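You operate a simulated robot arm through the tools that you are given. There is no shell and no other tool. Be economical: measure what you need, move in short steps, check, and stop when the job is done.

Carry out the task below with a simulated two-armed robot. There is one attempt and no reset: what you move stays moved.

TASK
Soak up the spill with granules and sweep them into the dustpan.
Fine: cover all of it and wait till the granules turn dark; put the shaker and the brush back. Set down upright: granule shaker, red brush.
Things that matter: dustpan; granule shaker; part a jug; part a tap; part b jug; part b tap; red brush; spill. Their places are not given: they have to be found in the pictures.

Only the result counts: the job must be done as asked and must still hold three seconds after the hand-in. Knocking over, shifting, dropping, spilling or breaking anything else fails it. Lids that push on must go on centred and level and be pressed home; caps that screw on are set level and turned clockwise until they are tight.

THE ROBOT
Two 7-joint arms with fingered hands on one trunk that stands fixed in place. Base frame: the origin is at the foot of the trunk, x ahead of it, y to its left, z up; the work surface is at about z = 760. Lengths are in mm, angles in degrees, forces in N, time in s.
The left shoulder is at [70, 132, 1067], the right one opposite. With the tool pointing down near the work surface each hand reaches from about 340 to 620 mm from the base axis, measured 20 degrees to its own side. Payload 2.3 kg a hand.
The tool frame of a hand sits at the grasp point between the pads (the TCP): z along the fingers, y along the line on which they close. The tips reach 25 mm beyond it. The gripper opens to 88 mm. The gripper's body begins 29 mm behind the TCP. The gripper is a hand of 3 fingers: y runs from the thumb to the fingers, the wrist lies at [-13, -97, -162] in the tool frame, and closing takes about 1.5 s.
Orientation is told as [roll, pitch, yaw] about the base's x, y, z axes, in that order, counted from this pose: with the fingers straight down and the wrist toward the robot, the tool's x, y and z point along [0, 1, 0], [1, 0, 0] and [0, 0, -1] of the base frame.

THE INTERFACE
- The arms move only by the tool step_arm. It takes "left_increments", "right_increments" or both (then of equal length, played together; a hand with none holds still); each is a list of rows, each a list of 7 numbers: the turn, a rotation vector about the tool's x, y, z in degrees, then the shift along the tool's x, y, z in mm, then the gripper command, from -1 (shut) to 1 (fully open), values between in proportion. In form: [[rx, ry, rz, tx, ty, tz, hand], ...]. A call has 1 to 12 rows; each row is the pose to reach, as a shift and turn from the pose commanded when the call began, along the tool's axes at that moment. Rows are played at 5 a second. More than 50 mm and 8.6 degrees between two rows, or a gripper value outside its range, and nothing of the call is played. Where a pose cannot be reached the arm comes as near as it can. A force on the tool above 40 N (or 10 N above the force at the start of the call, whichever is more), or a blocked arm, ends the call early, and 0.2 s more pass. Each finger travels about 108 mm/s and halts on what it meets, pressing with about 27 N; the grip force reading is that of the motor and also rises with nothing between the fingers. The clock runs only during rows and for 0.2 s after the last one: add rows that repeat a pose to give the fingers time. The reply holds the time, the measured pose of the TCP, the force on the tool along the base axes, the opening and the grip force, in the units named above and with some noise, with the torque about the TCP (base axes, N m) and any sound that the robot's microphone picked up.
- Cameras (640 x 400 px; columns grow to the right, rows downward): "scene" is now at [123.8, -48.2, 1382.2]; the picture's right is [-0.48, -0.88, 0.00], its down [-0.63, 0.34, -0.70] and it looks along [0.62, -0.34, -0.71] (base axes); focal length 226 px, centre (320, 200). "left" rides on the left gripper at [-58, -85, -99] in its tool frame; the picture's right is [-0.67, -0.35, 0.66], its down [0.69, -0.63, 0.37] and it looks along [0.28, 0.69, 0.66] (tool axes); focal length 261 px, centre (320, 200). "right" rides on the right gripper at [58, -85, -100] in its tool frame; the picture's right is [-0.67, 0.35, -0.66], its down [-0.69, -0.63, 0.37] and it looks along [-0.28, 0.69, 0.66] (tool axes); focal length 261 px, centre (320, 200).
- capture(camera): a new picture of that camera. It takes no simulated time.
- slide_trunk(by): slides the trunk up (or, below 0, down) by that many mm; the arms and the scene camera ride with it, the base frame stays. It gives what a move gives, with no picture.
- preshape(shape, hand): the hand has 3 fingers and takes this shape, open, in about a second: jaw (thumb against the fingers, like two jaws); tri (thumb and two fingers); tip (a fingertip pinch); poke (one finger out to press); point (the index stretched); flat (the hand flat); cup (the hand cupped); fist (a fist). The gripper value then closes the fingers along that shape, each until it touches; the sizes above hold for jaw. It gives what a move gives, with no picture.
- pan_tilt(pan, tilt): turns the head with the scene camera to pan (to the left, within 86 degrees either way) and tilt (down, from -29 to 69), counted from straight ahead of the robot. It gives what a move gives.
- measure_at(camera, pixels): for up to 12 pixels [column, row] of the newest picture of that camera ("zoom" is the newest enlarged one), the place [x, y, z] in the base frame of the surface seen there, good to about 3 mm, but the place of the scene camera against the robot may be out by one fixed shift of up to 18 mm in any direction. It takes no simulated time.
- close_up(camera, box): a new picture of the part [left, top, right, bottom] of that camera's present view, enlarged. It takes no simulated time.
- close_job(): hands the job in; it is judged then, once.

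Work in short steps. Measure before you move; look again where a grasp or a placing could have gone wrong, and mend it. You have 80 turns and 48 pictures in all, those below and enlarged ones among them. Open the grippers and draw the arms clear of the work before you hand the job in, unless the task says otherwise.

The tools are called as name(argument=value, ...) on one line, values as JSON. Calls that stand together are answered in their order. step_arm: Moves the arms, as the interface text tells. Its arguments: {"type":"object","properties":{"left_increments":{"type":"array","items":{"type":"array","items":{"type":"number"}}},"right_increments":{"type":"array","items":{"type":"array","items":{"type":"number"}}}},"required":[]} The other tools are called the same way: slide_trunk (by) slides the trunk up or down; preshape (shape, hand) gives the hand a shape; pan_tilt (pan, tilt) turns the head that bears the scene camera; capture (camera) takes a picture; measure_at (camera, pixels) gives the place of the surface under pixels of a picture; close_up (camera, box) takes an enlarged picture of a part of a camera's view; close_job () hands the job in.

At the start:

```text
clock: 0.0
left_eef_pos: [378.0, 39.4, 1083.5]
left_tcp_rot: [0.0, 0.0, 0.1]
left_ft_force: [0.7, 0.2, -0.3]
left_wrist_torque: [0.0, 0.01, 0.0]
left_grip_width: 87.6
left_gripper_force: 0.1
left_shape: jaw
right_eef_pos: [346.6, -293.3, 1135.2]
right_tcp_rot: [0.0, 0.1, 0.1]
right_ft_force: [0.4, 0.1, 0.4]
right_wrist_torque: [0.01, 0.01, -0.01]
right_grip_width: 87.9
right_gripper_force: 0.1
right_shape: jaw
trunk travel left (down, up): [-625.0, 215.0]
head pan, tilt: [-28.5, 45.4]
```

scene: 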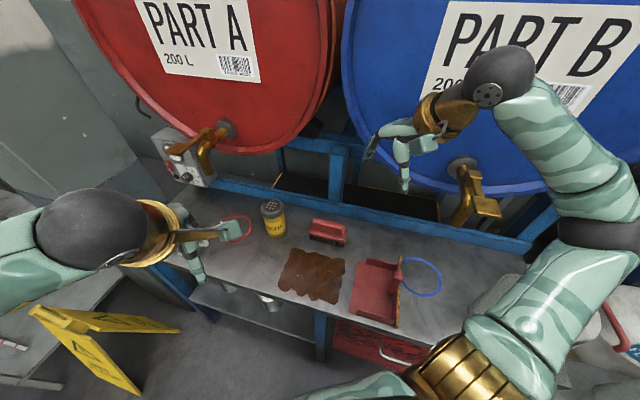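
right: 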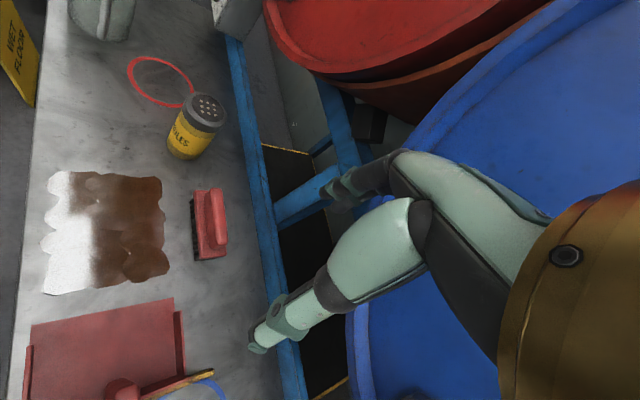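
left: 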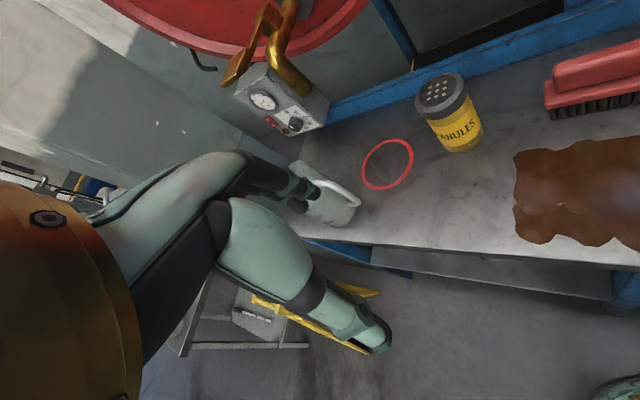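

The scene shows the shaker near (273,217), brush near (328,230), spill near (313,275) and dustpan near (377,290). I'll enlarge that area and measure it.

close_up(camera="scene", box=[230, 180, 470, 340])

measure_at(camera="right", pixels=[[207, 105], [188, 140], [195, 195], [218, 195], [196, 258], [226, 256], [60, 175], [158, 180], [48, 290], [165, 270], [30, 325], [172, 302]])

```text
2.50 times, centred on (350, 260) of scene
```

zoom: 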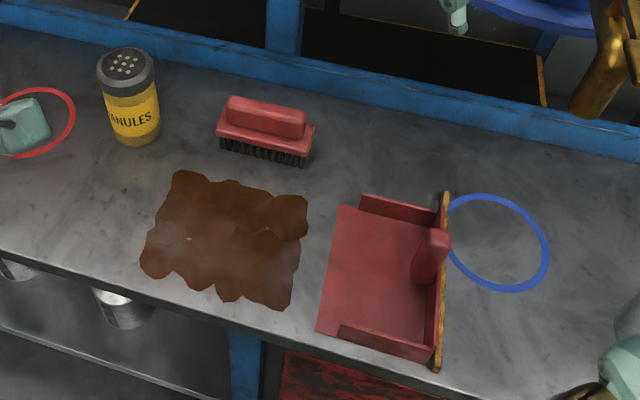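

```text
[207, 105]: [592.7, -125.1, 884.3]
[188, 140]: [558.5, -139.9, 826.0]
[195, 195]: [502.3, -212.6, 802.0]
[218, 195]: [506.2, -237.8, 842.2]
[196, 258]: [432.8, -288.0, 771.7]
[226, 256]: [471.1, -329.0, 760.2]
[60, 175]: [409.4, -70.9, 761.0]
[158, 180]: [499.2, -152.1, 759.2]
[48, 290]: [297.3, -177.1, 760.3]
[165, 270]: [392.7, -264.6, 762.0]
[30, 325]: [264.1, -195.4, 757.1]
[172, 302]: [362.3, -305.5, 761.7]
```

Next I measure the same features in the enlarged scene picture. That gives me the scene camera's offset against the right camera and the object dimensions.

measure_at(camera="zoom", pixels=[[126, 65], [130, 140], [160, 120], [218, 133], [312, 150], [265, 115], [230, 98], [305, 115], [180, 172], [305, 205], [145, 270], [290, 308]])

measure_at(camera="zoom", pixels=[[345, 207], [318, 332], [362, 197], [440, 210], [435, 232], [425, 275], [446, 195], [436, 368], [380, 270], [180, 230], [220, 150], [305, 165]])

close_up(camera="right", box=[10, 40, 270, 400])

```text
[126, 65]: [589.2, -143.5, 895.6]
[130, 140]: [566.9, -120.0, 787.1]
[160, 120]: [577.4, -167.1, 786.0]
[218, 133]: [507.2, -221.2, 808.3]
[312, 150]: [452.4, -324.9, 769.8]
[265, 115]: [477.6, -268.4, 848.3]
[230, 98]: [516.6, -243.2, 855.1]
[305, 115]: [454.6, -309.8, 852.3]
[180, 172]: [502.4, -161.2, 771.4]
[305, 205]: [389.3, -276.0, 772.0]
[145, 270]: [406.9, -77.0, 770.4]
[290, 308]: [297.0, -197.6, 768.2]
```

```text
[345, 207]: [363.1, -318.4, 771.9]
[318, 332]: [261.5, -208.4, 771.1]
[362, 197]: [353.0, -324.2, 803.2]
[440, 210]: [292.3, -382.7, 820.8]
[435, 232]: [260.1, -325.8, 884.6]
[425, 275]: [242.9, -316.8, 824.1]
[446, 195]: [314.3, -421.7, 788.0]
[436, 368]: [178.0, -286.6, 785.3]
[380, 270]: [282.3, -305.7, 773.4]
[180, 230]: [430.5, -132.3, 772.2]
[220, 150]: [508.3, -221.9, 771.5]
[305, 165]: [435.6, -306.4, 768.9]
```

```text
1.11 times, centred on (140, 220) of right
```

zoom: 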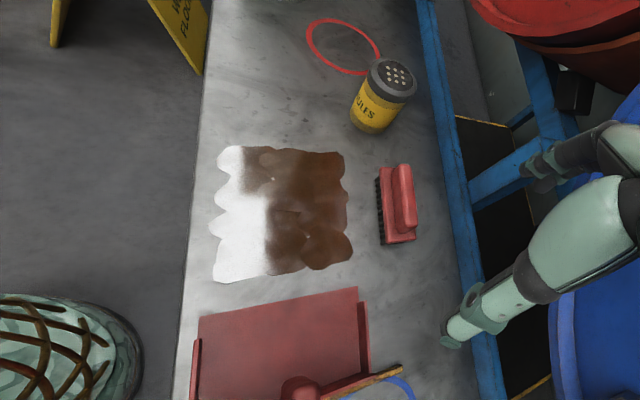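

The scene reading looks shifted by about (0, -11, +11) against the right camera. I'll now check the obstacles (taps, drums, rail, circles) before moving any arm.

measure_at(camera="scene", pixels=[[205, 140], [205, 170], [185, 175], [300, 130], [475, 185], [465, 220], [440, 175], [404, 150], [310, 160], [270, 185], [400, 215], [180, 60]])

step_arm(left_increments=[[0, 0, 0, 40, -10, 0, 1], [0, 0, 0, 80, -20, 0, 1], [0, 0, 0, 120, -30, 0, 1], [0, 0, 0, 160, -40, 0, 1], [0, 0, 0, 160, -40, 0, 1]])

```text
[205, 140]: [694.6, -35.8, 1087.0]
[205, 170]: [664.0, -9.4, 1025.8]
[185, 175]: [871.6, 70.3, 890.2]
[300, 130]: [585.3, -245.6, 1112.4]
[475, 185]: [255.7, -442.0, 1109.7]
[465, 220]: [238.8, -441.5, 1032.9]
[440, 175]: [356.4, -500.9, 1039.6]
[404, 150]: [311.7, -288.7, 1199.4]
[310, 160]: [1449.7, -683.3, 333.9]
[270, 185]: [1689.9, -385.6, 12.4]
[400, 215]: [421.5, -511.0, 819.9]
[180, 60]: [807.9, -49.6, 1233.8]
```

```text
clock: 1.2
left_eef_pos: [337.7, 198.9, 1085.7]
left_tcp_rot: [0.2, 0.0, 0.0]
left_ft_force: [-0.8, -0.1, 0.6]
left_wrist_torque: [-0.03, -0.04, 0.0]
left_grip_width: 87.6
left_gripper_force: 0.0
left_shape: jaw
right_eef_pos: [347.1, -294.3, 1135.4]
right_tcp_rot: [0.0, -0.1, 0.1]
right_ft_force: [-0.3, 0.1, 0.9]
right_wrist_torque: [-0.01, -0.02, -0.02]
right_grip_width: 87.5
right_gripper_force: 0.0
right_shape: jaw
trunk travel left (down, up): [-625.0, 215.0]
head pan, tilt: [-28.5, 45.4]
```

The area ahead of the shaker is free below about z 1000. I pitch the right hand toward horizontal while moving it in front of the shaker, at height.

step_arm(right_increments=[[-8.1, 0, 0, 19, 19, 22, 1], [-16.2, 0, 0, 38, 38, 44, 1], [-24.4, 0, 0, 57, 57, 66, 1], [-32.5, 0, 0, 76, 76, 88, 1], [-40.6, 0, 0, 95, 95, 110, 1], [-48.8, 0, 0, 114, 114, 132, 1], [-56.9, 0, 0, 133, 133, 154, 1], [-65, 0, 0, 153, 153, 175, 1], [-65, 0, 0, 153, 153, 175, 1]])

```text
clock: 3.2
left_eef_pos: [335.3, 199.0, 1084.9]
left_tcp_rot: [0.0, 0.0, 0.1]
left_ft_force: [-0.2, 0.2, -1.0]
left_wrist_torque: [0.0, 0.02, 0.02]
left_grip_width: 87.6
left_gripper_force: 0.0
left_shape: jaw
right_eef_pos: [438.4, -173.1, 1032.4]
right_tcp_rot: [-1.8, -41.8, 5.3]
right_ft_force: [0.2, -0.4, 0.5]
right_wrist_torque: [0.03, 0.0, -0.01]
right_grip_width: 88.1
right_gripper_force: 0.0
right_shape: jaw
right hand out of reach, approached as far as the arm can: row 6, 7, 8, 9
trunk travel left (down, up): [-625.0, 215.0]
head pan, tilt: [-28.5, 45.4]
```

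The wrist limit stopped the pitch at about -42°. I'll roll about the tool axis now (wrist to the left), then continue pitching.

step_arm(right_increments=[[0, 0, 8, 0, 0, 0, 1], [0, 0, 16, 0, 0, 0, 1], [0, 0, 24, 0, 0, 0, 1], [0, 0, 32, 0, 0, 0, 1], [0, 0, 40, 0, 0, 0, 1], [0, 0, 48, 0, 0, 0, 1], [0, 0, 56, 0, 0, 0, 1], [0, 0, 64, 0, 0, 0, 1], [0, 0, 72, 0, 0, 0, 1], [0, 0, 80, 0, 0, 0, 1], [0, 0, 88, 0, 0, 0, 1], [0, 0, 88, 0, 0, 0, 1]])

```text
clock: 5.8
left_eef_pos: [336.1, 198.0, 1085.0]
left_tcp_rot: [-0.1, 0.0, 0.1]
left_ft_force: [0.5, -0.8, 0.6]
left_wrist_torque: [-0.01, -0.01, -0.02]
left_grip_width: 87.6
left_gripper_force: 0.2
left_shape: jaw
right_eef_pos: [442.7, -175.8, 1032.2]
right_tcp_rot: [41.6, -2.6, -84.5]
right_ft_force: [0.9, 0.2, 1.3]
right_wrist_torque: [0.01, -0.05, -0.03]
right_grip_width: 87.7
right_gripper_force: 0.0
right_shape: jaw
trunk travel left (down, up): [-625.0, 215.0]
head pan, tilt: [-28.5, 45.4]
```

The roll was reached cleanly. Now I pitch the fingers up by 23° more and move to a point in front of the shaker.

step_arm(right_increments=[[0, 5, 0, -5, -7, 20, 1], [0, 10, 0, -9, -14, 41, 1], [0, 15, 0, -14, -22, 61, 1], [0, 20, 0, -18, -29, 82, 1], [0, 24, 0, -23, -36, 102, 1], [0, 24, 0, -23, -36, 102, 1]])

```text
clock: 7.2
left_eef_pos: [335.9, 198.2, 1084.6]
left_tcp_rot: [0.0, 0.1, 0.1]
left_ft_force: [0.0, -0.1, 0.9]
left_wrist_torque: [-0.02, 0.01, 0.02]
left_grip_width: 87.5
left_gripper_force: 0.0
left_shape: jaw
right_eef_pos: [507.2, -141.8, 990.2]
right_tcp_rot: [65.2, -2.7, -84.4]
right_ft_force: [0.9, 0.1, -0.2]
right_wrist_torque: [0.05, -0.01, 0.02]
right_grip_width: 87.7
right_gripper_force: 0.0
right_shape: jaw
right hand out of reach, approached as far as the arm can: row 1, 2, 3, 4, 5, 6
trunk travel left (down, up): [-625.0, 215.0]
head pan, tilt: [-28.5, 45.4]
```

The orientation is right but the TCP is about 50 mm too high, so I'll look at the scene to judge elbow clearance before lowering the trunk.

capture(camera="scene")

capture(camera="right")

```text
42 pictures are left
```

scene: 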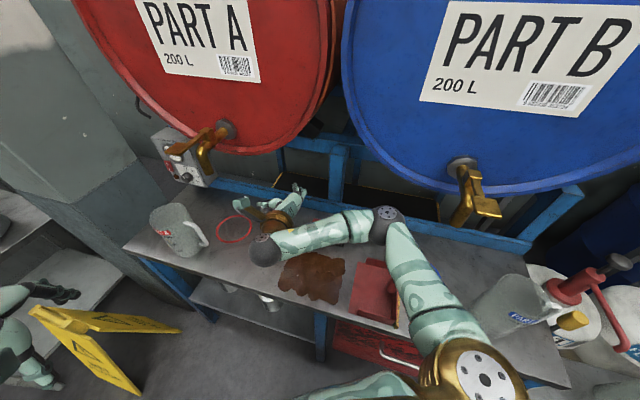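

```text
41 pictures are left
```

right: 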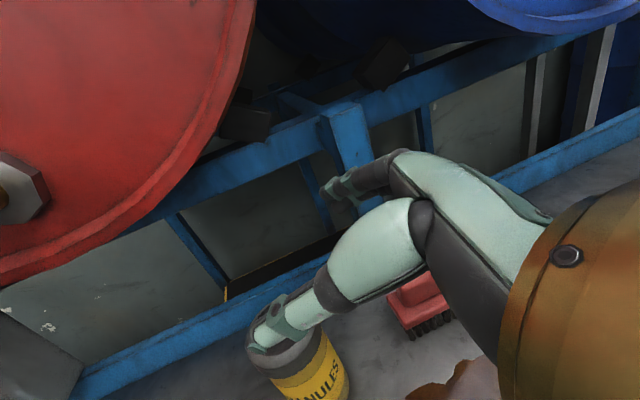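

The elbow appears at (388,222), so I'll measure it and the forearm heights.

measure_at(camera="scene", pixels=[[388, 220], [380, 240], [355, 225], [310, 240], [265, 250], [405, 240], [430, 290], [300, 195], [270, 205], [183, 235], [375, 215]])

```text
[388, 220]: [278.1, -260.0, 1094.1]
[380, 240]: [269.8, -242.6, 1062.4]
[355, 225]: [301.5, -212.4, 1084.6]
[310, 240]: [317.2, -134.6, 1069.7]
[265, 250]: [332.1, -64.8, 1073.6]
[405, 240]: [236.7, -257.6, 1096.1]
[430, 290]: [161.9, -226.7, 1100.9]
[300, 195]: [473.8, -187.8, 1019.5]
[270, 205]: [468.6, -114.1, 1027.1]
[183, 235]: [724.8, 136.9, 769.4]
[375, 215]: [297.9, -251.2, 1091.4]
```

The elbow is around z 1050, so there is plenty of room. I lower the trunk 100 mm and check.

slide_trunk(by=-100)

step_arm(right_increments=[[-6, 0, 2.8, 1, -11, 1, 1], [-12, 0, 5.6, 2, -22, 2, 1], [-18.1, 0, 8.4, 4, -34, 4, 1], [-18.1, 0, 8.4, 4, -34, 4, 1]])

capture(camera="right")

```text
clock: 8.5
left_eef_pos: [336.1, 197.9, 985.5]
left_tcp_rot: [-0.1, 0.0, 0.1]
left_ft_force: [0.0, -0.1, 0.2]
left_wrist_torque: [0.03, -0.01, 0.02]
left_grip_width: 87.7
left_gripper_force: 0.1
left_shape: jaw
right_eef_pos: [507.7, -141.7, 889.8]
right_tcp_rot: [65.2, -2.7, -84.4]
right_ft_force: [0.1, -0.2, 0.1]
right_wrist_torque: [0.0, 0.0, -0.02]
right_grip_width: 87.9
right_gripper_force: 0.1
right_shape: jaw
trunk travel left (down, up): [-525.0, 315.0]
head pan, tilt: [-28.5, 45.4]
```

```text
clock: 9.5
left_eef_pos: [337.2, 197.3, 984.0]
left_tcp_rot: [-0.1, -0.1, 0.1]
left_ft_force: [-0.3, -0.3, -0.2]
left_wrist_torque: [0.01, -0.02, -0.02]
left_grip_width: 87.4
left_gripper_force: 0.0
left_shape: jaw
right_eef_pos: [538.3, -101.1, 897.0]
right_tcp_rot: [65.8, -2.6, -104.3]
right_ft_force: [0.8, 0.2, 0.2]
right_wrist_torque: [-0.02, -0.02, 0.01]
right_grip_width: 88.0
right_gripper_force: 0.1
right_shape: jaw
right hand out of reach, approached as far as the arm can: row 1, 2, 3, 4
trunk travel left (down, up): [-525.0, 315.0]
head pan, tilt: [-28.5, 45.4]
```

```text
40 pictures are left
```

right: 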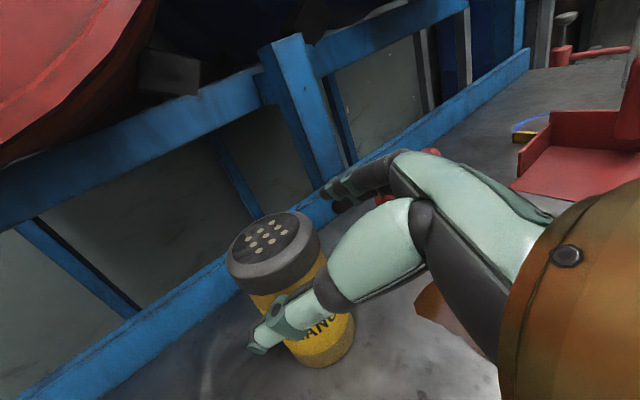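

The shaker cap is at (275,245) in the right view. I'll measure the cap and body points for a precise centre.

measure_at(camera="right", pixels=[[268, 237], [232, 250], [312, 237], [272, 212], [260, 262], [270, 292], [310, 280], [325, 355], [345, 330], [250, 275]])

```text
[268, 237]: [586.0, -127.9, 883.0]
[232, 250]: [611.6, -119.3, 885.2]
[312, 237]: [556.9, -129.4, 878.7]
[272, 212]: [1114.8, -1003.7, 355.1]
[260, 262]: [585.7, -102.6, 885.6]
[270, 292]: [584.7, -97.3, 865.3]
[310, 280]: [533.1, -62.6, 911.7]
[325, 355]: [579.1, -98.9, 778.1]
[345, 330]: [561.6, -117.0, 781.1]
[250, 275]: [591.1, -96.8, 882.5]
```

The shaker centre is about (587,-128) with radius about 31. The hand is 14 mm left of the line, so I shift it right and slightly back, then lower the trunk.

step_arm(right_increments=[[0, 0, 0, 0, 7, -8, 1], [0, 0, 0, 0, 14, -15, 1], [0, 0, 0, 0, 14, -15, 1]])

```text
clock: 10.3
left_eef_pos: [336.0, 198.3, 984.5]
left_tcp_rot: [-0.1, 0.0, 0.1]
left_ft_force: [0.1, 0.0, -0.5]
left_wrist_torque: [0.01, 0.01, 0.0]
left_grip_width: 87.6
left_gripper_force: 0.0
left_shape: jaw
right_eef_pos: [539.4, -107.9, 901.2]
right_tcp_rot: [66.1, -2.5, -104.3]
right_ft_force: [-0.5, 0.3, -0.1]
right_wrist_torque: [0.0, 0.0, 0.01]
right_grip_width: 87.9
right_gripper_force: 0.0
right_shape: jaw
right hand out of reach, approached as far as the arm can: row 1, 2, 3
trunk travel left (down, up): [-525.0, 315.0]
head pan, tilt: [-28.5, 45.4]
```

The hand is still 8 mm off laterally and retreat is limited. I shift right while keeping the forward position.

step_arm(right_increments=[[0, 0, 0, 0, 8, 4, 1], [0, 0, 0, 0, 8, 4, 1]])

```text
clock: 10.9
left_eef_pos: [337.5, 199.6, 985.0]
left_tcp_rot: [0.0, 0.0, 0.0]
left_ft_force: [0.9, 0.5, 0.3]
left_wrist_torque: [0.01, 0.02, -0.02]
left_grip_width: 87.6
left_gripper_force: 0.1
left_shape: jaw
right_eef_pos: [539.2, -116.4, 899.7]
right_tcp_rot: [66.2, -2.5, -104.2]
right_ft_force: [0.1, -0.2, -0.2]
right_wrist_torque: [0.04, 0.0, -0.01]
right_grip_width: 87.8
right_gripper_force: 0.0
right_shape: jaw
trunk travel left (down, up): [-525.0, 315.0]
head pan, tilt: [-28.5, 45.4]
```

The hand is now centred laterally with the shaker about 49 mm ahead. I lower the trunk 70 mm so the fingers straddle it at z≈830.

slide_trunk(by=-72)

capture(camera="right")

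```text
clock: 12.0
left_eef_pos: [335.7, 198.6, 912.1]
left_tcp_rot: [0.1, 0.0, 0.2]
left_ft_force: [0.8, -0.1, -0.1]
left_wrist_torque: [0.0, 0.03, 0.02]
left_grip_width: 87.8
left_gripper_force: 0.0
left_shape: jaw
right_eef_pos: [540.2, -117.5, 828.2]
right_tcp_rot: [66.2, -2.4, -104.3]
right_ft_force: [-0.9, 0.8, -0.7]
right_wrist_torque: [-0.03, 0.03, -0.01]
right_grip_width: 87.8
right_gripper_force: 0.0
right_shape: jaw
trunk travel left (down, up): [-453.0, 387.0]
head pan, tilt: [-28.5, 45.4]
```

```text
39 pictures are left
```

right: 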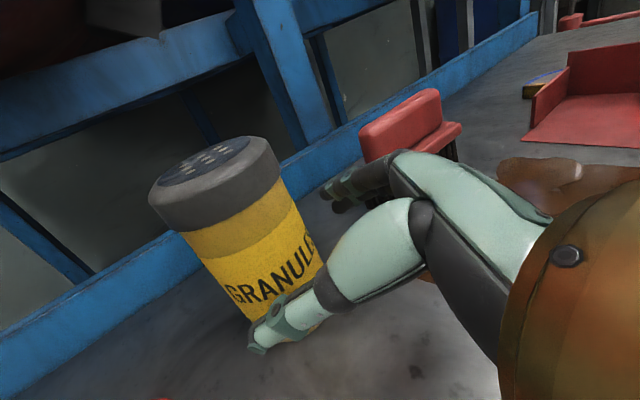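

The fingers straddle correctly. I flatten the tool by 12° so that the palm's upper edge stays clear of the shaker.

step_arm(right_increments=[[0, 6, 0, 2, 0, 4, 1], [0, 12, 0, 4, 0, 8, 1], [0, 12, 0, 4, 0, 8, 1]])

```text
clock: 12.8
left_eef_pos: [336.4, 197.8, 913.6]
left_tcp_rot: [0.1, 0.0, -0.1]
left_ft_force: [-1.4, 0.4, -0.5]
left_wrist_torque: [-0.02, 0.01, 0.0]
left_grip_width: 87.5
left_gripper_force: 0.2
left_shape: jaw
right_eef_pos: [599.6, -125.0, 852.3]
right_tcp_rot: [76.9, -2.5, -103.9]
right_ft_force: [-0.7, 0.0, -0.4]
right_wrist_torque: [0.04, 0.02, 0.05]
right_grip_width: 87.9
right_gripper_force: 0.0
right_shape: jaw
right hand out of reach, approached as far as the arm can: row 1, 2, 3
trunk travel left (down, up): [-453.0, 387.0]
head pan, tilt: [-28.5, 45.4]
```

The arm slid forward to x≈600 more than asked. I'll look to see whether the shaker moved.

capture(camera="right")

close_up(camera="scene", box=[200, 150, 360, 250])

```text
38 pictures are left
```

right: 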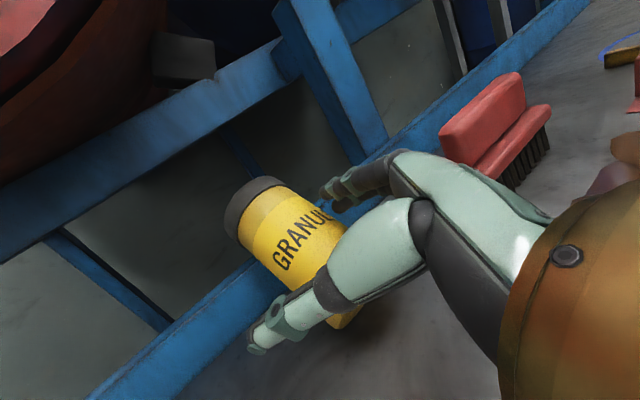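

```text
4.00 times, centred on (280, 200) of scene
```

zoom: 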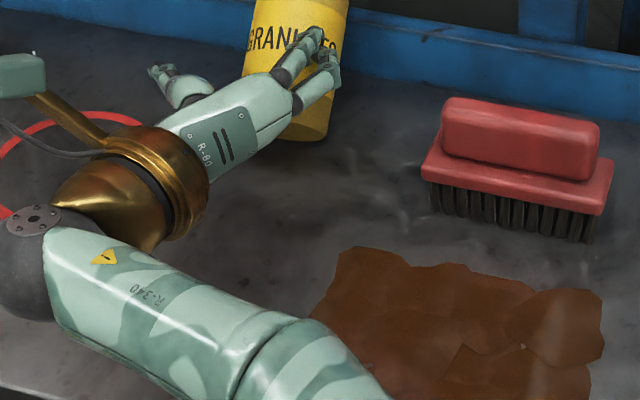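

The shaker seems upright but may have been pushed, so I'll measure its axis.

measure_at(camera="right", pixels=[[235, 205], [262, 185], [240, 222], [270, 205], [300, 260], [285, 240], [320, 260], [345, 322], [360, 300], [255, 240]])

measure_at(camera="zoom", pixels=[[300, 10], [255, 30], [340, 30], [310, 130], [325, 110], [250, 60], [435, 210], [585, 235]])

```text
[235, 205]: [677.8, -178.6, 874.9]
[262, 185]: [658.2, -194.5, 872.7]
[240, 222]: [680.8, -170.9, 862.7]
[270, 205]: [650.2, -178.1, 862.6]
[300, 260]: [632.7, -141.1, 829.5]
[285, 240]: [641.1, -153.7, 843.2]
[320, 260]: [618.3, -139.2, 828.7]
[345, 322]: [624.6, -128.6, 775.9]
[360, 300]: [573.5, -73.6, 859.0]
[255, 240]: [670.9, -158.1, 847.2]
```

```text
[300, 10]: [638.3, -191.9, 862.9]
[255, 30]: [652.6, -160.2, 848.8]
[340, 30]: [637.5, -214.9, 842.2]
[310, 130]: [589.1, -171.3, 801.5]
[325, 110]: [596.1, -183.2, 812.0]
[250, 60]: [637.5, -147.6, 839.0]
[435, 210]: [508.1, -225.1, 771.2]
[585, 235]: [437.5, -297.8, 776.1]
```

The shaker leans away at about 25° against the rail, ahead and to the right of the hand. I retreat slowly along the approach line, restoring the earlier tilt.

step_arm(right_increments=[[0, -2, 0, -2, -1, -10, 1], [0, -4, 0, -5, -2, -20, 1], [0, -6, 0, -7, -3, -31, 1], [0, -8, 0, -10, -4, -42, 1], [0, -10, 0, -12, -5, -52, 1], [0, -12, 0, -15, -5, -63, 1], [0, -12, 0, -15, -5, -63, 1]])

capture(camera="right")

```text
clock: 14.4
left_eef_pos: [336.1, 198.7, 913.4]
left_tcp_rot: [0.0, 0.0, 0.1]
left_ft_force: [0.1, -0.3, -0.4]
left_wrist_torque: [-0.02, 0.01, -0.03]
left_grip_width: 87.5
left_gripper_force: 0.1
left_shape: jaw
right_eef_pos: [596.0, -136.8, 852.2]
right_tcp_rot: [66.0, -2.5, -104.5]
right_ft_force: [-0.3, 0.0, 0.3]
right_wrist_torque: [-0.01, 0.0, -0.02]
right_grip_width: 88.2
right_gripper_force: 0.0
right_shape: jaw
right hand out of reach, approached as far as the arm can: row 1, 2, 3, 4, 5, 6, 7
trunk travel left (down, up): [-453.0, 387.0]
head pan, tilt: [-28.5, 45.4]
```

```text
36 pictures are left
```

right: 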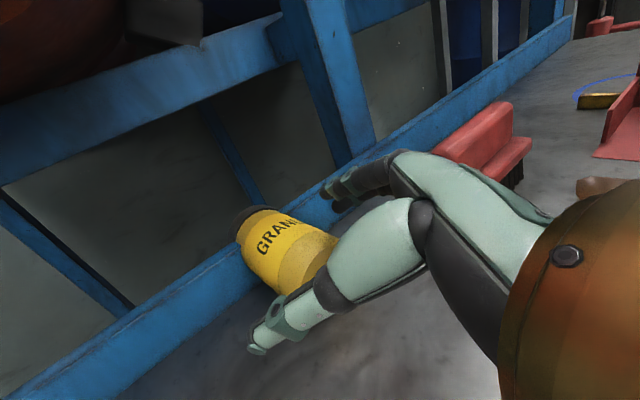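

The arm can't retreat in this configuration and the shaker leans more. I lift straight away with the trunk, which needs no wrist motion.

slide_trunk(by=130)

close_up(camera="scene", box=[180, 140, 380, 265])

capture(camera="right")

```text
clock: 16.0
left_eef_pos: [337.7, 199.3, 1042.5]
left_tcp_rot: [0.0, 0.0, 0.1]
left_ft_force: [-0.3, 0.6, -0.5]
left_wrist_torque: [-0.02, -0.01, 0.0]
left_grip_width: 87.9
left_gripper_force: 0.1
left_shape: jaw
right_eef_pos: [594.7, -136.3, 982.2]
right_tcp_rot: [66.1, -2.4, -104.5]
right_ft_force: [0.0, -0.4, -0.3]
right_wrist_torque: [0.04, 0.01, -0.02]
right_grip_width: 88.1
right_gripper_force: 0.0
right_shape: jaw
trunk travel left (down, up): [-583.0, 257.0]
head pan, tilt: [-28.5, 45.4]
```

```text
3.20 times, centred on (280, 202) of scene
```

zoom: 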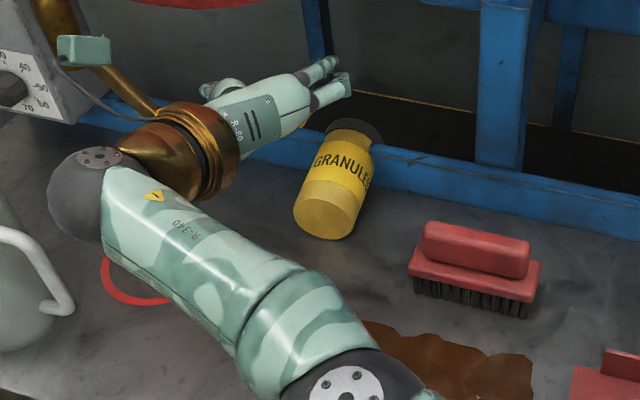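

```text
34 pictures are left
```

right: 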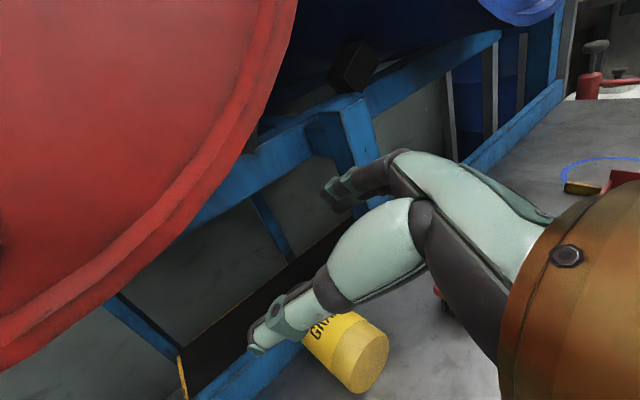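

The shaker now rests leaning on the rail, base toward us. I'll measure its sides and ends in both views to get its axis.

measure_at(camera="zoom", pixels=[[320, 215], [330, 238], [295, 205], [360, 215], [330, 185], [312, 170], [372, 185], [340, 160], [350, 140], [375, 150], [330, 135], [355, 120]])

measure_at(camera="right", pixels=[[360, 365], [345, 385], [385, 345], [345, 345], [360, 325], [330, 330], [310, 345], [340, 315], [330, 360]])

```text
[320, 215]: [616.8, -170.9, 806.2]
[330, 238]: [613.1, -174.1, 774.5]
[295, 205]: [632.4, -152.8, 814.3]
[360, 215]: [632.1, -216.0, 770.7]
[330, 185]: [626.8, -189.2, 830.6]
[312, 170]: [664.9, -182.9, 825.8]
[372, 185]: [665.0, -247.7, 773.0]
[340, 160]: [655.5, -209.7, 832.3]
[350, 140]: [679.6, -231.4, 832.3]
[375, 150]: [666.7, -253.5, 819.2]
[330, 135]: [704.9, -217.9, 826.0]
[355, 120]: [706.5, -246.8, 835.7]
```

```text
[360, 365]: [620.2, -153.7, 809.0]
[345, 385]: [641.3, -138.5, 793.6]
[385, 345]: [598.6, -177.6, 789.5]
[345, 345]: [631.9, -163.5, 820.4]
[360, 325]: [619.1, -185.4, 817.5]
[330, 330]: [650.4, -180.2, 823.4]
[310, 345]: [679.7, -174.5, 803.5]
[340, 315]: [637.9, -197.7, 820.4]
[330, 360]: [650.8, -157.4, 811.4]
```

The shaker lies nearly flat: top line z≈820, heading about -36°, base near (615,-168), cap over the rail. A fingers-down grasp is possible there. First I withdraw the right arm back and up into a comfortable orientation.

step_arm(right_increments=[[0, -4, 0, -8, 13, -21, 1], [0, -8, 0, -16, 26, -43, 1], [0, -12, 0, -24, 39, -64, 1], [0, -16, 0, -32, 52, -86, 1], [0, -20, 0, -40, 65, -107, 1], [0, -24, 0, -49, 77, -129, 1], [0, -24, 0, -49, 77, -129, 1]])

measure_at(camera="zoom", pixels=[[420, 163], [420, 185], [520, 180], [270, 140], [270, 155], [390, 160], [390, 180]])

```text
clock: 17.6
left_eef_pos: [336.9, 197.8, 1042.5]
left_tcp_rot: [0.0, 0.0, 0.1]
left_ft_force: [-0.7, 0.3, -0.3]
left_wrist_torque: [-0.02, 0.01, 0.01]
left_grip_width: 87.6
left_gripper_force: 0.0
left_shape: jaw
right_eef_pos: [546.2, -129.4, 1022.1]
right_tcp_rot: [42.0, -2.5, -104.3]
right_ft_force: [0.1, 0.2, -0.1]
right_wrist_torque: [0.0, 0.01, 0.01]
right_grip_width: 88.1
right_gripper_force: 0.1
right_shape: jaw
right hand out of reach, approached as far as the arm can: row 1, 2, 3, 4, 5, 6, 7
trunk travel left (down, up): [-583.0, 257.0]
head pan, tilt: [-28.5, 45.4]
```

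```text
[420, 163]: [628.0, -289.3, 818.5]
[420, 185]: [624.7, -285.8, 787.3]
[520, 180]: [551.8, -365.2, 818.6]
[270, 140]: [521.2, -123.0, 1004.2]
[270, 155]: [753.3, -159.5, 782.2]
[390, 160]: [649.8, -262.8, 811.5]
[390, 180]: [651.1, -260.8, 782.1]
```

The rail top is about z 807 near the shaker. I roll the right hand back by 90° and withdraw so I can take the tool-down orientation.

step_arm(right_increments=[[0, 0, -8, -6, 6, -6, 1], [0, 0, -16, -12, 13, -12, 1], [0, 0, -24, -18, 20, -19, 1], [0, 0, -32, -24, 26, -25, 1], [0, 0, -40, -30, 32, -31, 1], [0, 0, -48, -36, 39, -37, 1], [0, 0, -56, -42, 45, -43, 1], [0, 0, -64, -48, 52, -50, 1], [0, 0, -72, -54, 58, -56, 1], [0, 0, -80, -60, 64, -62, 1], [0, 0, -88, -63, 70, -68, 1], [0, 0, -88, -63, 70, -68, 1]])

```text
clock: 20.2
left_eef_pos: [336.9, 198.5, 1043.3]
left_tcp_rot: [0.0, 0.0, 0.1]
left_ft_force: [-0.5, -0.6, 0.6]
left_wrist_torque: [0.0, 0.01, -0.02]
left_grip_width: 87.5
left_gripper_force: 0.1
left_shape: jaw
right_eef_pos: [638.4, -90.5, 1119.7]
right_tcp_rot: [-1.7, -42.2, -14.8]
right_ft_force: [-0.2, -0.6, -0.3]
right_wrist_torque: [0.01, 0.0, -0.01]
right_grip_width: 87.8
right_gripper_force: 0.1
right_shape: jaw
right hand out of reach, approached as far as the arm can: row 1, 2, 3, 4, 5, 6, 7, 8, 9, 10, 11, 12
trunk travel left (down, up): [-583.0, 257.0]
head pan, tilt: [-28.5, 45.4]
```

The IK drifted forward to (638,-90,1120), near but clear of tap A. I pitch back to vertical while pulling back toward the robot.

step_arm(right_increments=[[5, 0, 0, -14, -23, -11, 1], [10, 0, 0, -28, -46, -22, 1], [16, 0, 0, -43, -70, -33, 1], [21, 0, 0, -57, -93, -44, 1], [26, 0, 0, -71, -116, -55, 1], [32, 0, 0, -86, -140, -66, 1], [37, 0, 0, -100, -163, -77, 1], [42, 0, 0, -114, -186, -88, 1], [42, 0, 0, -114, -186, -88, 1]])

```text
clock: 22.2
left_eef_pos: [337.6, 195.9, 1041.6]
left_tcp_rot: [0.0, 0.0, 0.0]
left_ft_force: [0.5, -0.2, 0.1]
left_wrist_torque: [0.0, -0.02, 0.01]
left_grip_width: 87.6
left_gripper_force: 0.0
left_shape: jaw
right_eef_pos: [510.5, -132.7, 1129.4]
right_tcp_rot: [-1.1, 0.0, -15.8]
right_ft_force: [0.1, -0.2, -0.6]
right_wrist_torque: [0.01, 0.01, 0.01]
right_grip_width: 88.1
right_gripper_force: 0.0
right_shape: jaw
right hand out of reach, approached as far as the arm can: row 1, 2, 3, 4, 5, 6, 7, 8, 9
trunk travel left (down, up): [-583.0, 257.0]
head pan, tilt: [-28.5, 45.4]
```

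Now vertical at (510,-133,1129). I continue back and to the right, and yaw toward +30°.

step_arm(right_increments=[[0, 0, -8, -24, -12, 8, 1], [0, 0, -15, -47, -25, 17, 1], [0, 0, -23, -71, -37, 25, 1], [0, 0, -31, -95, -49, 33, 1], [0, 0, -38, -118, -62, 42, 1], [0, 0, -46, -142, -74, 50, 1], [0, 0, -46, -142, -74, 50, 1]])

```text
clock: 23.8
left_eef_pos: [337.7, 199.1, 1041.0]
left_tcp_rot: [0.0, 0.0, 0.1]
left_ft_force: [0.5, -1.0, -0.5]
left_wrist_torque: [0.0, -0.02, 0.02]
left_grip_width: 87.5
left_gripper_force: 0.0
left_shape: jaw
right_eef_pos: [464.5, -281.5, 1127.5]
right_tcp_rot: [-0.8, 0.9, 30.2]
right_ft_force: [-0.1, 0.2, -0.7]
right_wrist_torque: [0.01, 0.02, 0.01]
right_grip_width: 88.0
right_gripper_force: 0.0
right_shape: jaw
right hand out of reach, approached as far as the arm can: row 1, 2, 3, 4, 5, 6, 7
trunk travel left (down, up): [-583.0, 257.0]
head pan, tilt: [-28.5, 45.4]
```

The hand is vertical at yaw 30° and still high. I lower it toward z≈1000, which should sit well within reach.

step_arm(right_increments=[[0, 0, 0, 4, -7, 32, 1], [0, 0, 0, 8, -14, 64, 1], [0, 0, 0, 12, -22, 96, 1], [0, 0, 0, 17, -29, 127, 1], [0, 0, 0, 17, -29, 127, 1]])

capture(camera="scene")

close_up(camera="scene", box=[240, 150, 340, 213])

```text
clock: 25.0
left_eef_pos: [329.4, 206.1, 1044.3]
left_tcp_rot: [-0.5, -0.5, 0.0]
left_ft_force: [-1.1, -0.6, -0.6]
left_wrist_torque: [-0.02, -0.04, -0.02]
left_grip_width: 87.2
left_gripper_force: 0.1
left_shape: jaw
right_eef_pos: [491.5, -313.9, 1050.0]
right_tcp_rot: [-1.6, 0.6, 30.2]
right_ft_force: [-13.6, 14.6, 9.1]
right_wrist_torque: [-1.92, -1.07, -0.87]
right_grip_width: 88.2
right_gripper_force: 0.0
right_shape: jaw
right hand out of reach, approached as far as the arm can: row 1, 2, 3, 4, 5
trunk travel left (down, up): [-583.0, 257.0]
head pan, tilt: [-28.5, 45.4]
```

```text
33 pictures are left
```

scene: 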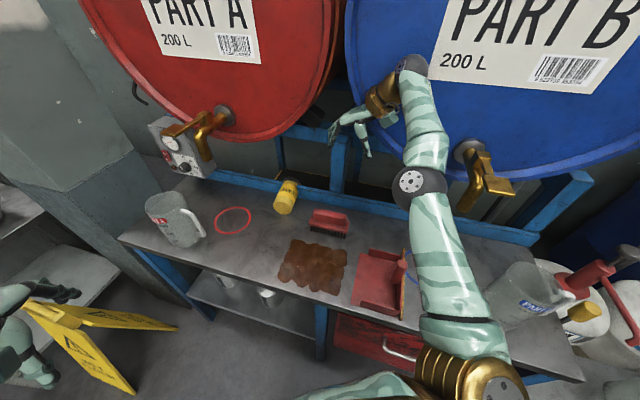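

```text
6.35 times, centred on (290, 182) of scene
```

zoom: 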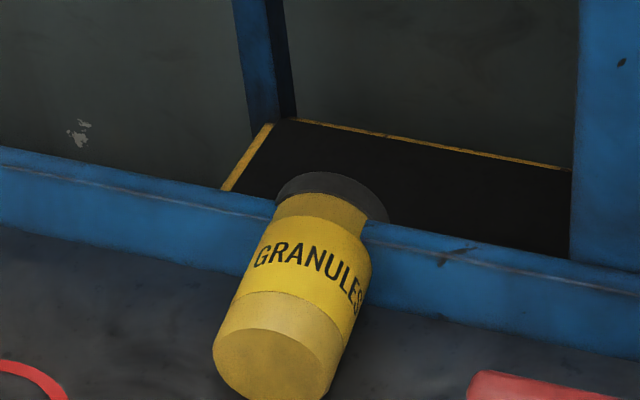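

The force reading (about 20 N) shows the hand touching the blue drum, so I back away from it at once toward the starting pose and turn the yaw back to 0.

step_arm(right_increments=[[0, 0, 0, 20, -6, -5, 1], [0, 0, 4, 40, -13, -10, 1], [0, 0, 8, 57, -25, -15, 1], [0, 0, 12, 70, -40, -20, 1], [0, 0, 16, 80, -60, -25, 1], [0, 0, 20, 88, -80, -30, 1], [0, 0, 25, 90, -100, -35, 1], [0, 0, 30, 90, -114, -40, 1], [0, 0, 30, 90, -114, -40, 1]])

```text
clock: 27.0
left_eef_pos: [332.7, 199.8, 1043.6]
left_tcp_rot: [-0.1, -0.2, 0.0]
left_ft_force: [-0.2, -0.8, -0.2]
left_wrist_torque: [-0.05, -0.01, 0.01]
left_grip_width: 87.9
left_gripper_force: 0.1
left_shape: jaw
right_eef_pos: [419.8, -357.3, 1172.1]
right_tcp_rot: [-1.2, 0.1, 0.0]
right_ft_force: [-9.1, 4.3, -0.5]
right_wrist_torque: [-0.05, -0.13, 0.13]
right_grip_width: 87.3
right_gripper_force: 0.1
right_shape: jaw
right hand out of reach, approached as far as the arm can: row 1, 2, 3, 4, 5, 6, 7, 8, 9
trunk travel left (down, up): [-583.0, 257.0]
head pan, tilt: [-28.5, 45.4]
```

Contact with the drum is still about 10 N and the arm is nearly straight. I move up and back away from the drum with several repeated rows so the elbow can settle.

step_arm(right_increments=[[0, 0, 0, 9, -10, -15, 1], [0, 0, 0, 18, -20, -30, 1], [0, 0, 0, 27, -30, -45, 1], [0, 0, 0, 36, -45, -60, 1], [0, 0, 0, 45, -60, -75, 1], [0, 0, 0, 60, -80, -75, 1], [0, 0, 0, 75, -100, -75, 1], [0, 0, 0, 75, -100, -75, 1], [0, 0, 0, 75, -100, -75, 1], [0, 0, 0, 75, -100, -75, 1]])

capture(camera="scene")

```text
clock: 29.2
left_eef_pos: [337.6, 198.2, 1042.0]
left_tcp_rot: [0.1, -0.1, 0.1]
left_ft_force: [-0.8, 0.3, -0.4]
left_wrist_torque: [-0.01, 0.01, 0.02]
left_grip_width: 87.5
left_gripper_force: 0.0
left_shape: jaw
right_eef_pos: [326.9, -287.1, 1247.7]
right_tcp_rot: [-1.1, 0.2, 0.0]
right_ft_force: [-0.6, 0.1, -0.2]
right_wrist_torque: [-0.02, 0.01, -0.04]
right_grip_width: 88.0
right_gripper_force: 0.0
right_shape: jaw
right hand out of reach, approached as far as the arm can: row 2, 3, 4, 5
trunk travel left (down, up): [-583.0, 257.0]
head pan, tilt: [-28.5, 45.4]
```

```text
31 pictures are left
```

scene: 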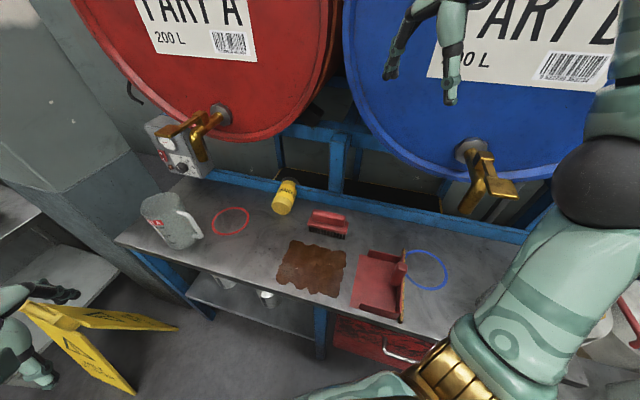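

The arm is free again and the target was reached. I measure the shaker in the last enlarged view (base disc around (275,365), label, cap at (330,185)).

measure_at(camera="zoom", pixels=[[275, 365], [275, 335], [225, 350], [320, 375], [240, 395], [290, 310], [305, 270], [320, 235], [325, 205], [320, 180], [290, 190], [370, 205]])

```text
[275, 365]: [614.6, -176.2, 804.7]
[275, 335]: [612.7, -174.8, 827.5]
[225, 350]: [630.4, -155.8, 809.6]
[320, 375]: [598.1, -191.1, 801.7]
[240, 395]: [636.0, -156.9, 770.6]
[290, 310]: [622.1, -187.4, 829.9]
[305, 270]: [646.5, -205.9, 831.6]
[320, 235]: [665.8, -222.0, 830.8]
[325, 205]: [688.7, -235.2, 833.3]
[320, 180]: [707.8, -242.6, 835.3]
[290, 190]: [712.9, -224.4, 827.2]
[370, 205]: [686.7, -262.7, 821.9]
```

The shaker lies flat: base centre about (617,-161), axis heading about -34°, axis z≈790. It's far out, so I'll reach it with yaw 55° and a forward tilt. I lower the trunk and yaw the hand first.

slide_trunk(by=-90)

step_arm(right_increments=[[0, 0, -8, 4, 15, 22, 1], [0, 0, -16, 8, 30, 45, 1], [0, 0, -24, 12, 44, 67, 1], [0, 0, -32, 16, 60, 90, 1], [0, 0, -40, 20, 74, 112, 1], [0, 0, -48, 24, 90, 135, 1], [0, 0, -55, 27, 103, 158, 1], [0, 0, -55, 27, 103, 158, 1]])

```text
clock: 30.5
left_eef_pos: [336.6, 198.2, 952.7]
left_tcp_rot: [0.0, 0.1, 0.2]
left_ft_force: [1.1, -1.1, 0.7]
left_wrist_torque: [0.03, -0.03, -0.02]
left_grip_width: 87.8
left_gripper_force: 0.0
left_shape: jaw
right_eef_pos: [327.2, -286.3, 1158.1]
right_tcp_rot: [-1.1, 0.2, 0.0]
right_ft_force: [-0.1, -0.9, 1.2]
right_wrist_torque: [0.01, -0.03, 0.01]
right_grip_width: 87.9
right_gripper_force: 0.1
right_shape: jaw
trunk travel left (down, up): [-493.0, 347.0]
head pan, tilt: [-28.5, 45.4]
```

```text
clock: 32.3
left_eef_pos: [335.1, 198.4, 952.9]
left_tcp_rot: [0.0, 0.1, 0.1]
left_ft_force: [-0.2, -0.4, 0.4]
left_wrist_torque: [0.03, -0.02, 0.01]
left_grip_width: 87.6
left_gripper_force: 0.0
left_shape: jaw
right_eef_pos: [430.0, -261.3, 999.3]
right_tcp_rot: [-0.5, 1.0, 55.1]
right_ft_force: [-0.7, 0.6, -0.2]
right_wrist_torque: [-0.02, 0.03, -0.01]
right_grip_width: 88.0
right_gripper_force: 0.0
right_shape: jaw
trunk travel left (down, up): [-493.0, 347.0]
head pan, tilt: [-28.5, 45.4]
```

That was reached. Now I tilt the fingers forward 45° along the shaker's axis direction while moving a little forward-left.

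step_arm(right_increments=[[0, -7.5, 0, 0, 12, 3, 1], [0, -15, 0, 1, 24, 7, 1], [0, -22.5, 0, 1, 36, 10, 1], [0, -30, 0, 2, 49, 13, 1], [0, -37.5, 0, 2, 61, 17, 1], [0, -45, 0, 2, 73, 20, 1], [0, -45, 0, 2, 73, 20, 1]])

capture(camera="right")

```text
clock: 33.9
left_eef_pos: [336.3, 197.6, 953.0]
left_tcp_rot: [0.1, 0.0, 0.1]
left_ft_force: [0.8, 1.3, 0.3]
left_wrist_torque: [-0.02, 0.03, -0.01]
left_grip_width: 87.3
left_gripper_force: 0.1
left_shape: jaw
right_eef_pos: [471.0, -202.5, 977.1]
right_tcp_rot: [-45.6, 0.9, 55.2]
right_ft_force: [1.3, 0.4, 0.2]
right_wrist_torque: [0.01, 0.01, -0.04]
right_grip_width: 87.8
right_gripper_force: 0.1
right_shape: jaw
trunk travel left (down, up): [-493.0, 347.0]
head pan, tilt: [-28.5, 45.4]
```

```text
30 pictures are left
```

right: 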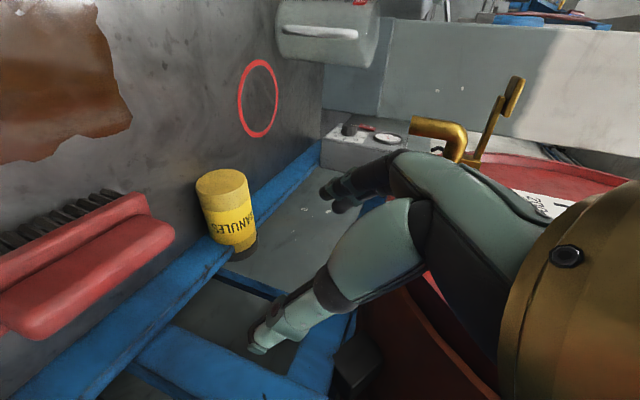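

The tilt was reached cleanly and the shaker is visible at (228,210). I measure it with the accurate hand camera.

measure_at(camera="right", pixels=[[222, 183], [200, 185], [244, 183], [222, 173], [225, 205], [208, 212], [248, 205], [235, 230], [220, 236], [252, 225], [240, 250], [225, 195]])

```text
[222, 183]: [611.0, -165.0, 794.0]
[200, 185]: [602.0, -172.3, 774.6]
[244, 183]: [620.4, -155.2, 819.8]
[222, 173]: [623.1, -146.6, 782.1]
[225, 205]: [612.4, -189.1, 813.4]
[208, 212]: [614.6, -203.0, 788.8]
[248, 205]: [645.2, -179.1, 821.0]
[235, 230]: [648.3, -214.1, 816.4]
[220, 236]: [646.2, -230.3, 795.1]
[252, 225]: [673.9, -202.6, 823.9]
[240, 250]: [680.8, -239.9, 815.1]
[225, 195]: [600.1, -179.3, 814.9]
```

The axis is heading -38°, base centre (612,-163), z≈792. I'll grip 25 mm from the base end with the palm behind the base. First I move to a pre-grasp point 70 mm back along the fingers.

step_arm(right_increments=[[0.4, 0, 0.4, 8, 19, 24, 1], [0.8, 0, 0.8, 15, 38, 47, 1], [1.2, 0, 1.2, 23, 57, 71, 1], [1.6, 0, 1.6, 31, 76, 94, 1], [2, 0, 2, 38, 95, 118, 1], [2.3, 0, 2.3, 46, 114, 142, 1], [2.3, 0, 2.3, 46, 114, 142, 1]])

capture(camera="right")

```text
clock: 35.5
left_eef_pos: [334.8, 197.7, 952.2]
left_tcp_rot: [-0.1, 0.0, 0.1]
left_ft_force: [0.0, 0.4, 0.4]
left_wrist_torque: [0.02, 0.0, -0.01]
left_grip_width: 87.5
left_gripper_force: 0.0
left_shape: jaw
right_eef_pos: [591.4, -151.2, 841.5]
right_tcp_rot: [-45.5, 0.9, 51.9]
right_ft_force: [0.0, -0.7, 0.5]
right_wrist_torque: [0.03, -0.02, 0.01]
right_grip_width: 88.0
right_gripper_force: 0.0
right_shape: jaw
trunk travel left (down, up): [-493.0, 347.0]
head pan, tilt: [-28.5, 45.4]
```

```text
29 pictures are left
```

right: 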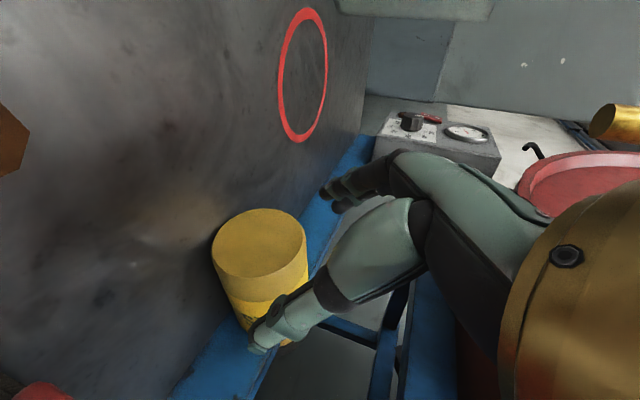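

The hand is behind the base. I re-measure the base disc (centre about (258,243)) for final alignment.

measure_at(camera="right", pixels=[[258, 243], [217, 245], [300, 243], [255, 214], [262, 272], [240, 295], [285, 285]])

```text
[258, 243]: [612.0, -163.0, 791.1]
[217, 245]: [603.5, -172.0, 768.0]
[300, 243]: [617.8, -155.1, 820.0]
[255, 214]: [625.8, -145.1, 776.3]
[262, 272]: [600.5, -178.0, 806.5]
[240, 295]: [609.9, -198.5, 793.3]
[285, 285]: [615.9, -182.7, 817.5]
```

I advance 67 mm along the fingers to straddle the base end, then close.

step_arm(right_increments=[[0, 0, 0, 0, 2, 22, 1], [0, 0, 0, 0, 3.5, 45, 1], [0, 0, 0, -1, 3.5, 67, 1], [0, 0, 0, -1, 3.5, 67, 1]])

capture(camera="right")

```text
clock: 36.5
left_eef_pos: [337.6, 198.7, 953.2]
left_tcp_rot: [0.1, 0.0, 0.1]
left_ft_force: [0.2, 0.1, 0.2]
left_wrist_torque: [-0.01, -0.01, 0.04]
left_grip_width: 87.5
left_gripper_force: 0.0
left_shape: jaw
right_eef_pos: [629.4, -178.3, 795.2]
right_tcp_rot: [-45.6, 1.0, 51.9]
right_ft_force: [-0.7, 0.8, 1.4]
right_wrist_torque: [0.0, -0.02, -0.01]
right_grip_width: 87.8
right_gripper_force: 0.0
right_shape: jaw
trunk travel left (down, up): [-493.0, 347.0]
head pan, tilt: [-28.5, 45.4]
```

```text
28 pictures are left
```

right: 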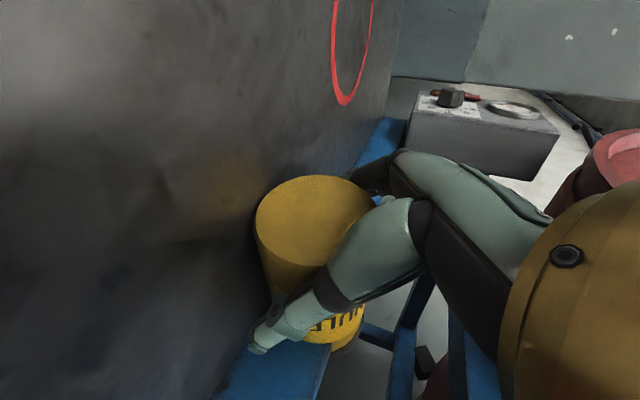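

Straddled with no contact force. I close the fingers and give them time.

step_arm(right_increments=[[0, 0, 0, 0, 0, 0, 0.3], [0, 0, 0, 0, 0, 0, -0.3], [0, 0, 0, 0, 0, 0, -1], [0, 0, 0, 0, 0, 0, -1], [0, 0, 0, 0, 0, 0, -1], [0, 0, 0, 0, 0, 0, -1], [0, 0, 0, 0, 0, 0, -1], [0, 0, 0, 0, 0, 0, -1]])

capture(camera="right")

```text
clock: 38.3
left_eef_pos: [337.7, 197.7, 954.0]
left_tcp_rot: [-0.1, 0.1, 0.0]
left_ft_force: [0.5, 0.5, 0.2]
left_wrist_torque: [0.01, -0.04, -0.01]
left_grip_width: 87.6
left_gripper_force: 0.1
left_shape: jaw
right_eef_pos: [629.8, -178.2, 795.7]
right_tcp_rot: [-45.5, 0.9, 51.8]
right_ft_force: [0.3, -0.4, -1.0]
right_wrist_torque: [0.01, 0.08, 0.0]
right_grip_width: 61.3
right_gripper_force: 26.5
right_shape: jaw
trunk travel left (down, up): [-493.0, 347.0]
head pan, tilt: [-28.5, 45.4]
```

```text
27 pictures are left
```

right: 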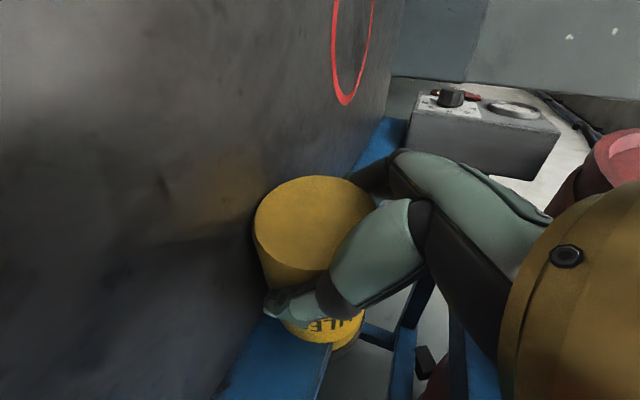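

The grip is firm (61 mm, 26 N). I lift straight up, tipping the cap slightly upward, and pull back a bit.

step_arm(right_increments=[[0, 0, 0, -14, 0, -14, -1], [0, -3, 0, -28, 0, -28, -1], [0, -6, 0, -42, 0, -42, -1], [0, -8, 0, -50, 0, -65, -1], [0, -10, 0, -57, 0, -88, -1], [0, -10, 0, -64, 0, -110, -1], [0, -10, 0, -70, 0, -132, -1], [0, -10, 0, -70, 0, -132, -1]])

capture(camera="scene")

```text
clock: 40.1
left_eef_pos: [337.4, 199.1, 952.6]
left_tcp_rot: [-0.1, 0.0, 0.1]
left_ft_force: [-0.4, -0.6, -1.0]
left_wrist_torque: [0.01, 0.0, 0.01]
left_grip_width: 87.4
left_gripper_force: 0.1
left_shape: jaw
right_eef_pos: [598.5, -146.1, 938.0]
right_tcp_rot: [-55.5, 1.0, 51.8]
right_ft_force: [-0.3, -0.4, -4.3]
right_wrist_torque: [0.06, 0.09, 0.02]
right_grip_width: 61.0
right_gripper_force: 26.9
right_shape: jaw
trunk travel left (down, up): [-493.0, 347.0]
head pan, tilt: [-28.5, 45.4]
```

```text
26 pictures are left
```

scene: 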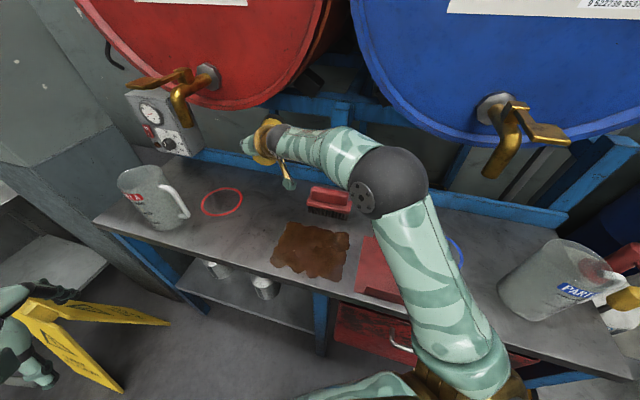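

Lifted (about 4 N weight) with no granules lost. I carry it back, yawing by -32°, with the cap slightly up.

step_arm(right_increments=[[4.4, 0, 3, 12, -9, -24, -1], [8.8, 0, 6, 24, -18, -48, -1], [13.2, 0, 9, 36, -26, -72, -1], [17.6, 0, 12, 48, -35, -96, -1], [22, 0, 15, 60, -44, -120, -1], [26.4, 0, 18.1, 72, -53, -143, -1], [26.4, 0, 18.1, 72, -53, -143, -1]])

```text
clock: 41.7
left_eef_pos: [337.4, 199.4, 953.4]
left_tcp_rot: [0.1, 0.1, 0.1]
left_ft_force: [0.0, 0.0, -0.5]
left_wrist_torque: [0.04, -0.02, 0.0]
left_grip_width: 87.5
left_gripper_force: 0.2
left_shape: jaw
right_eef_pos: [436.6, -89.1, 959.4]
right_tcp_rot: [-56.0, 0.9, 19.8]
right_ft_force: [0.4, -0.8, -2.5]
right_wrist_torque: [0.13, 0.01, -0.03]
right_grip_width: 60.4
right_gripper_force: 27.2
right_shape: jaw
trunk travel left (down, up): [-493.0, 347.0]
head pan, tilt: [-28.5, 45.4]
```

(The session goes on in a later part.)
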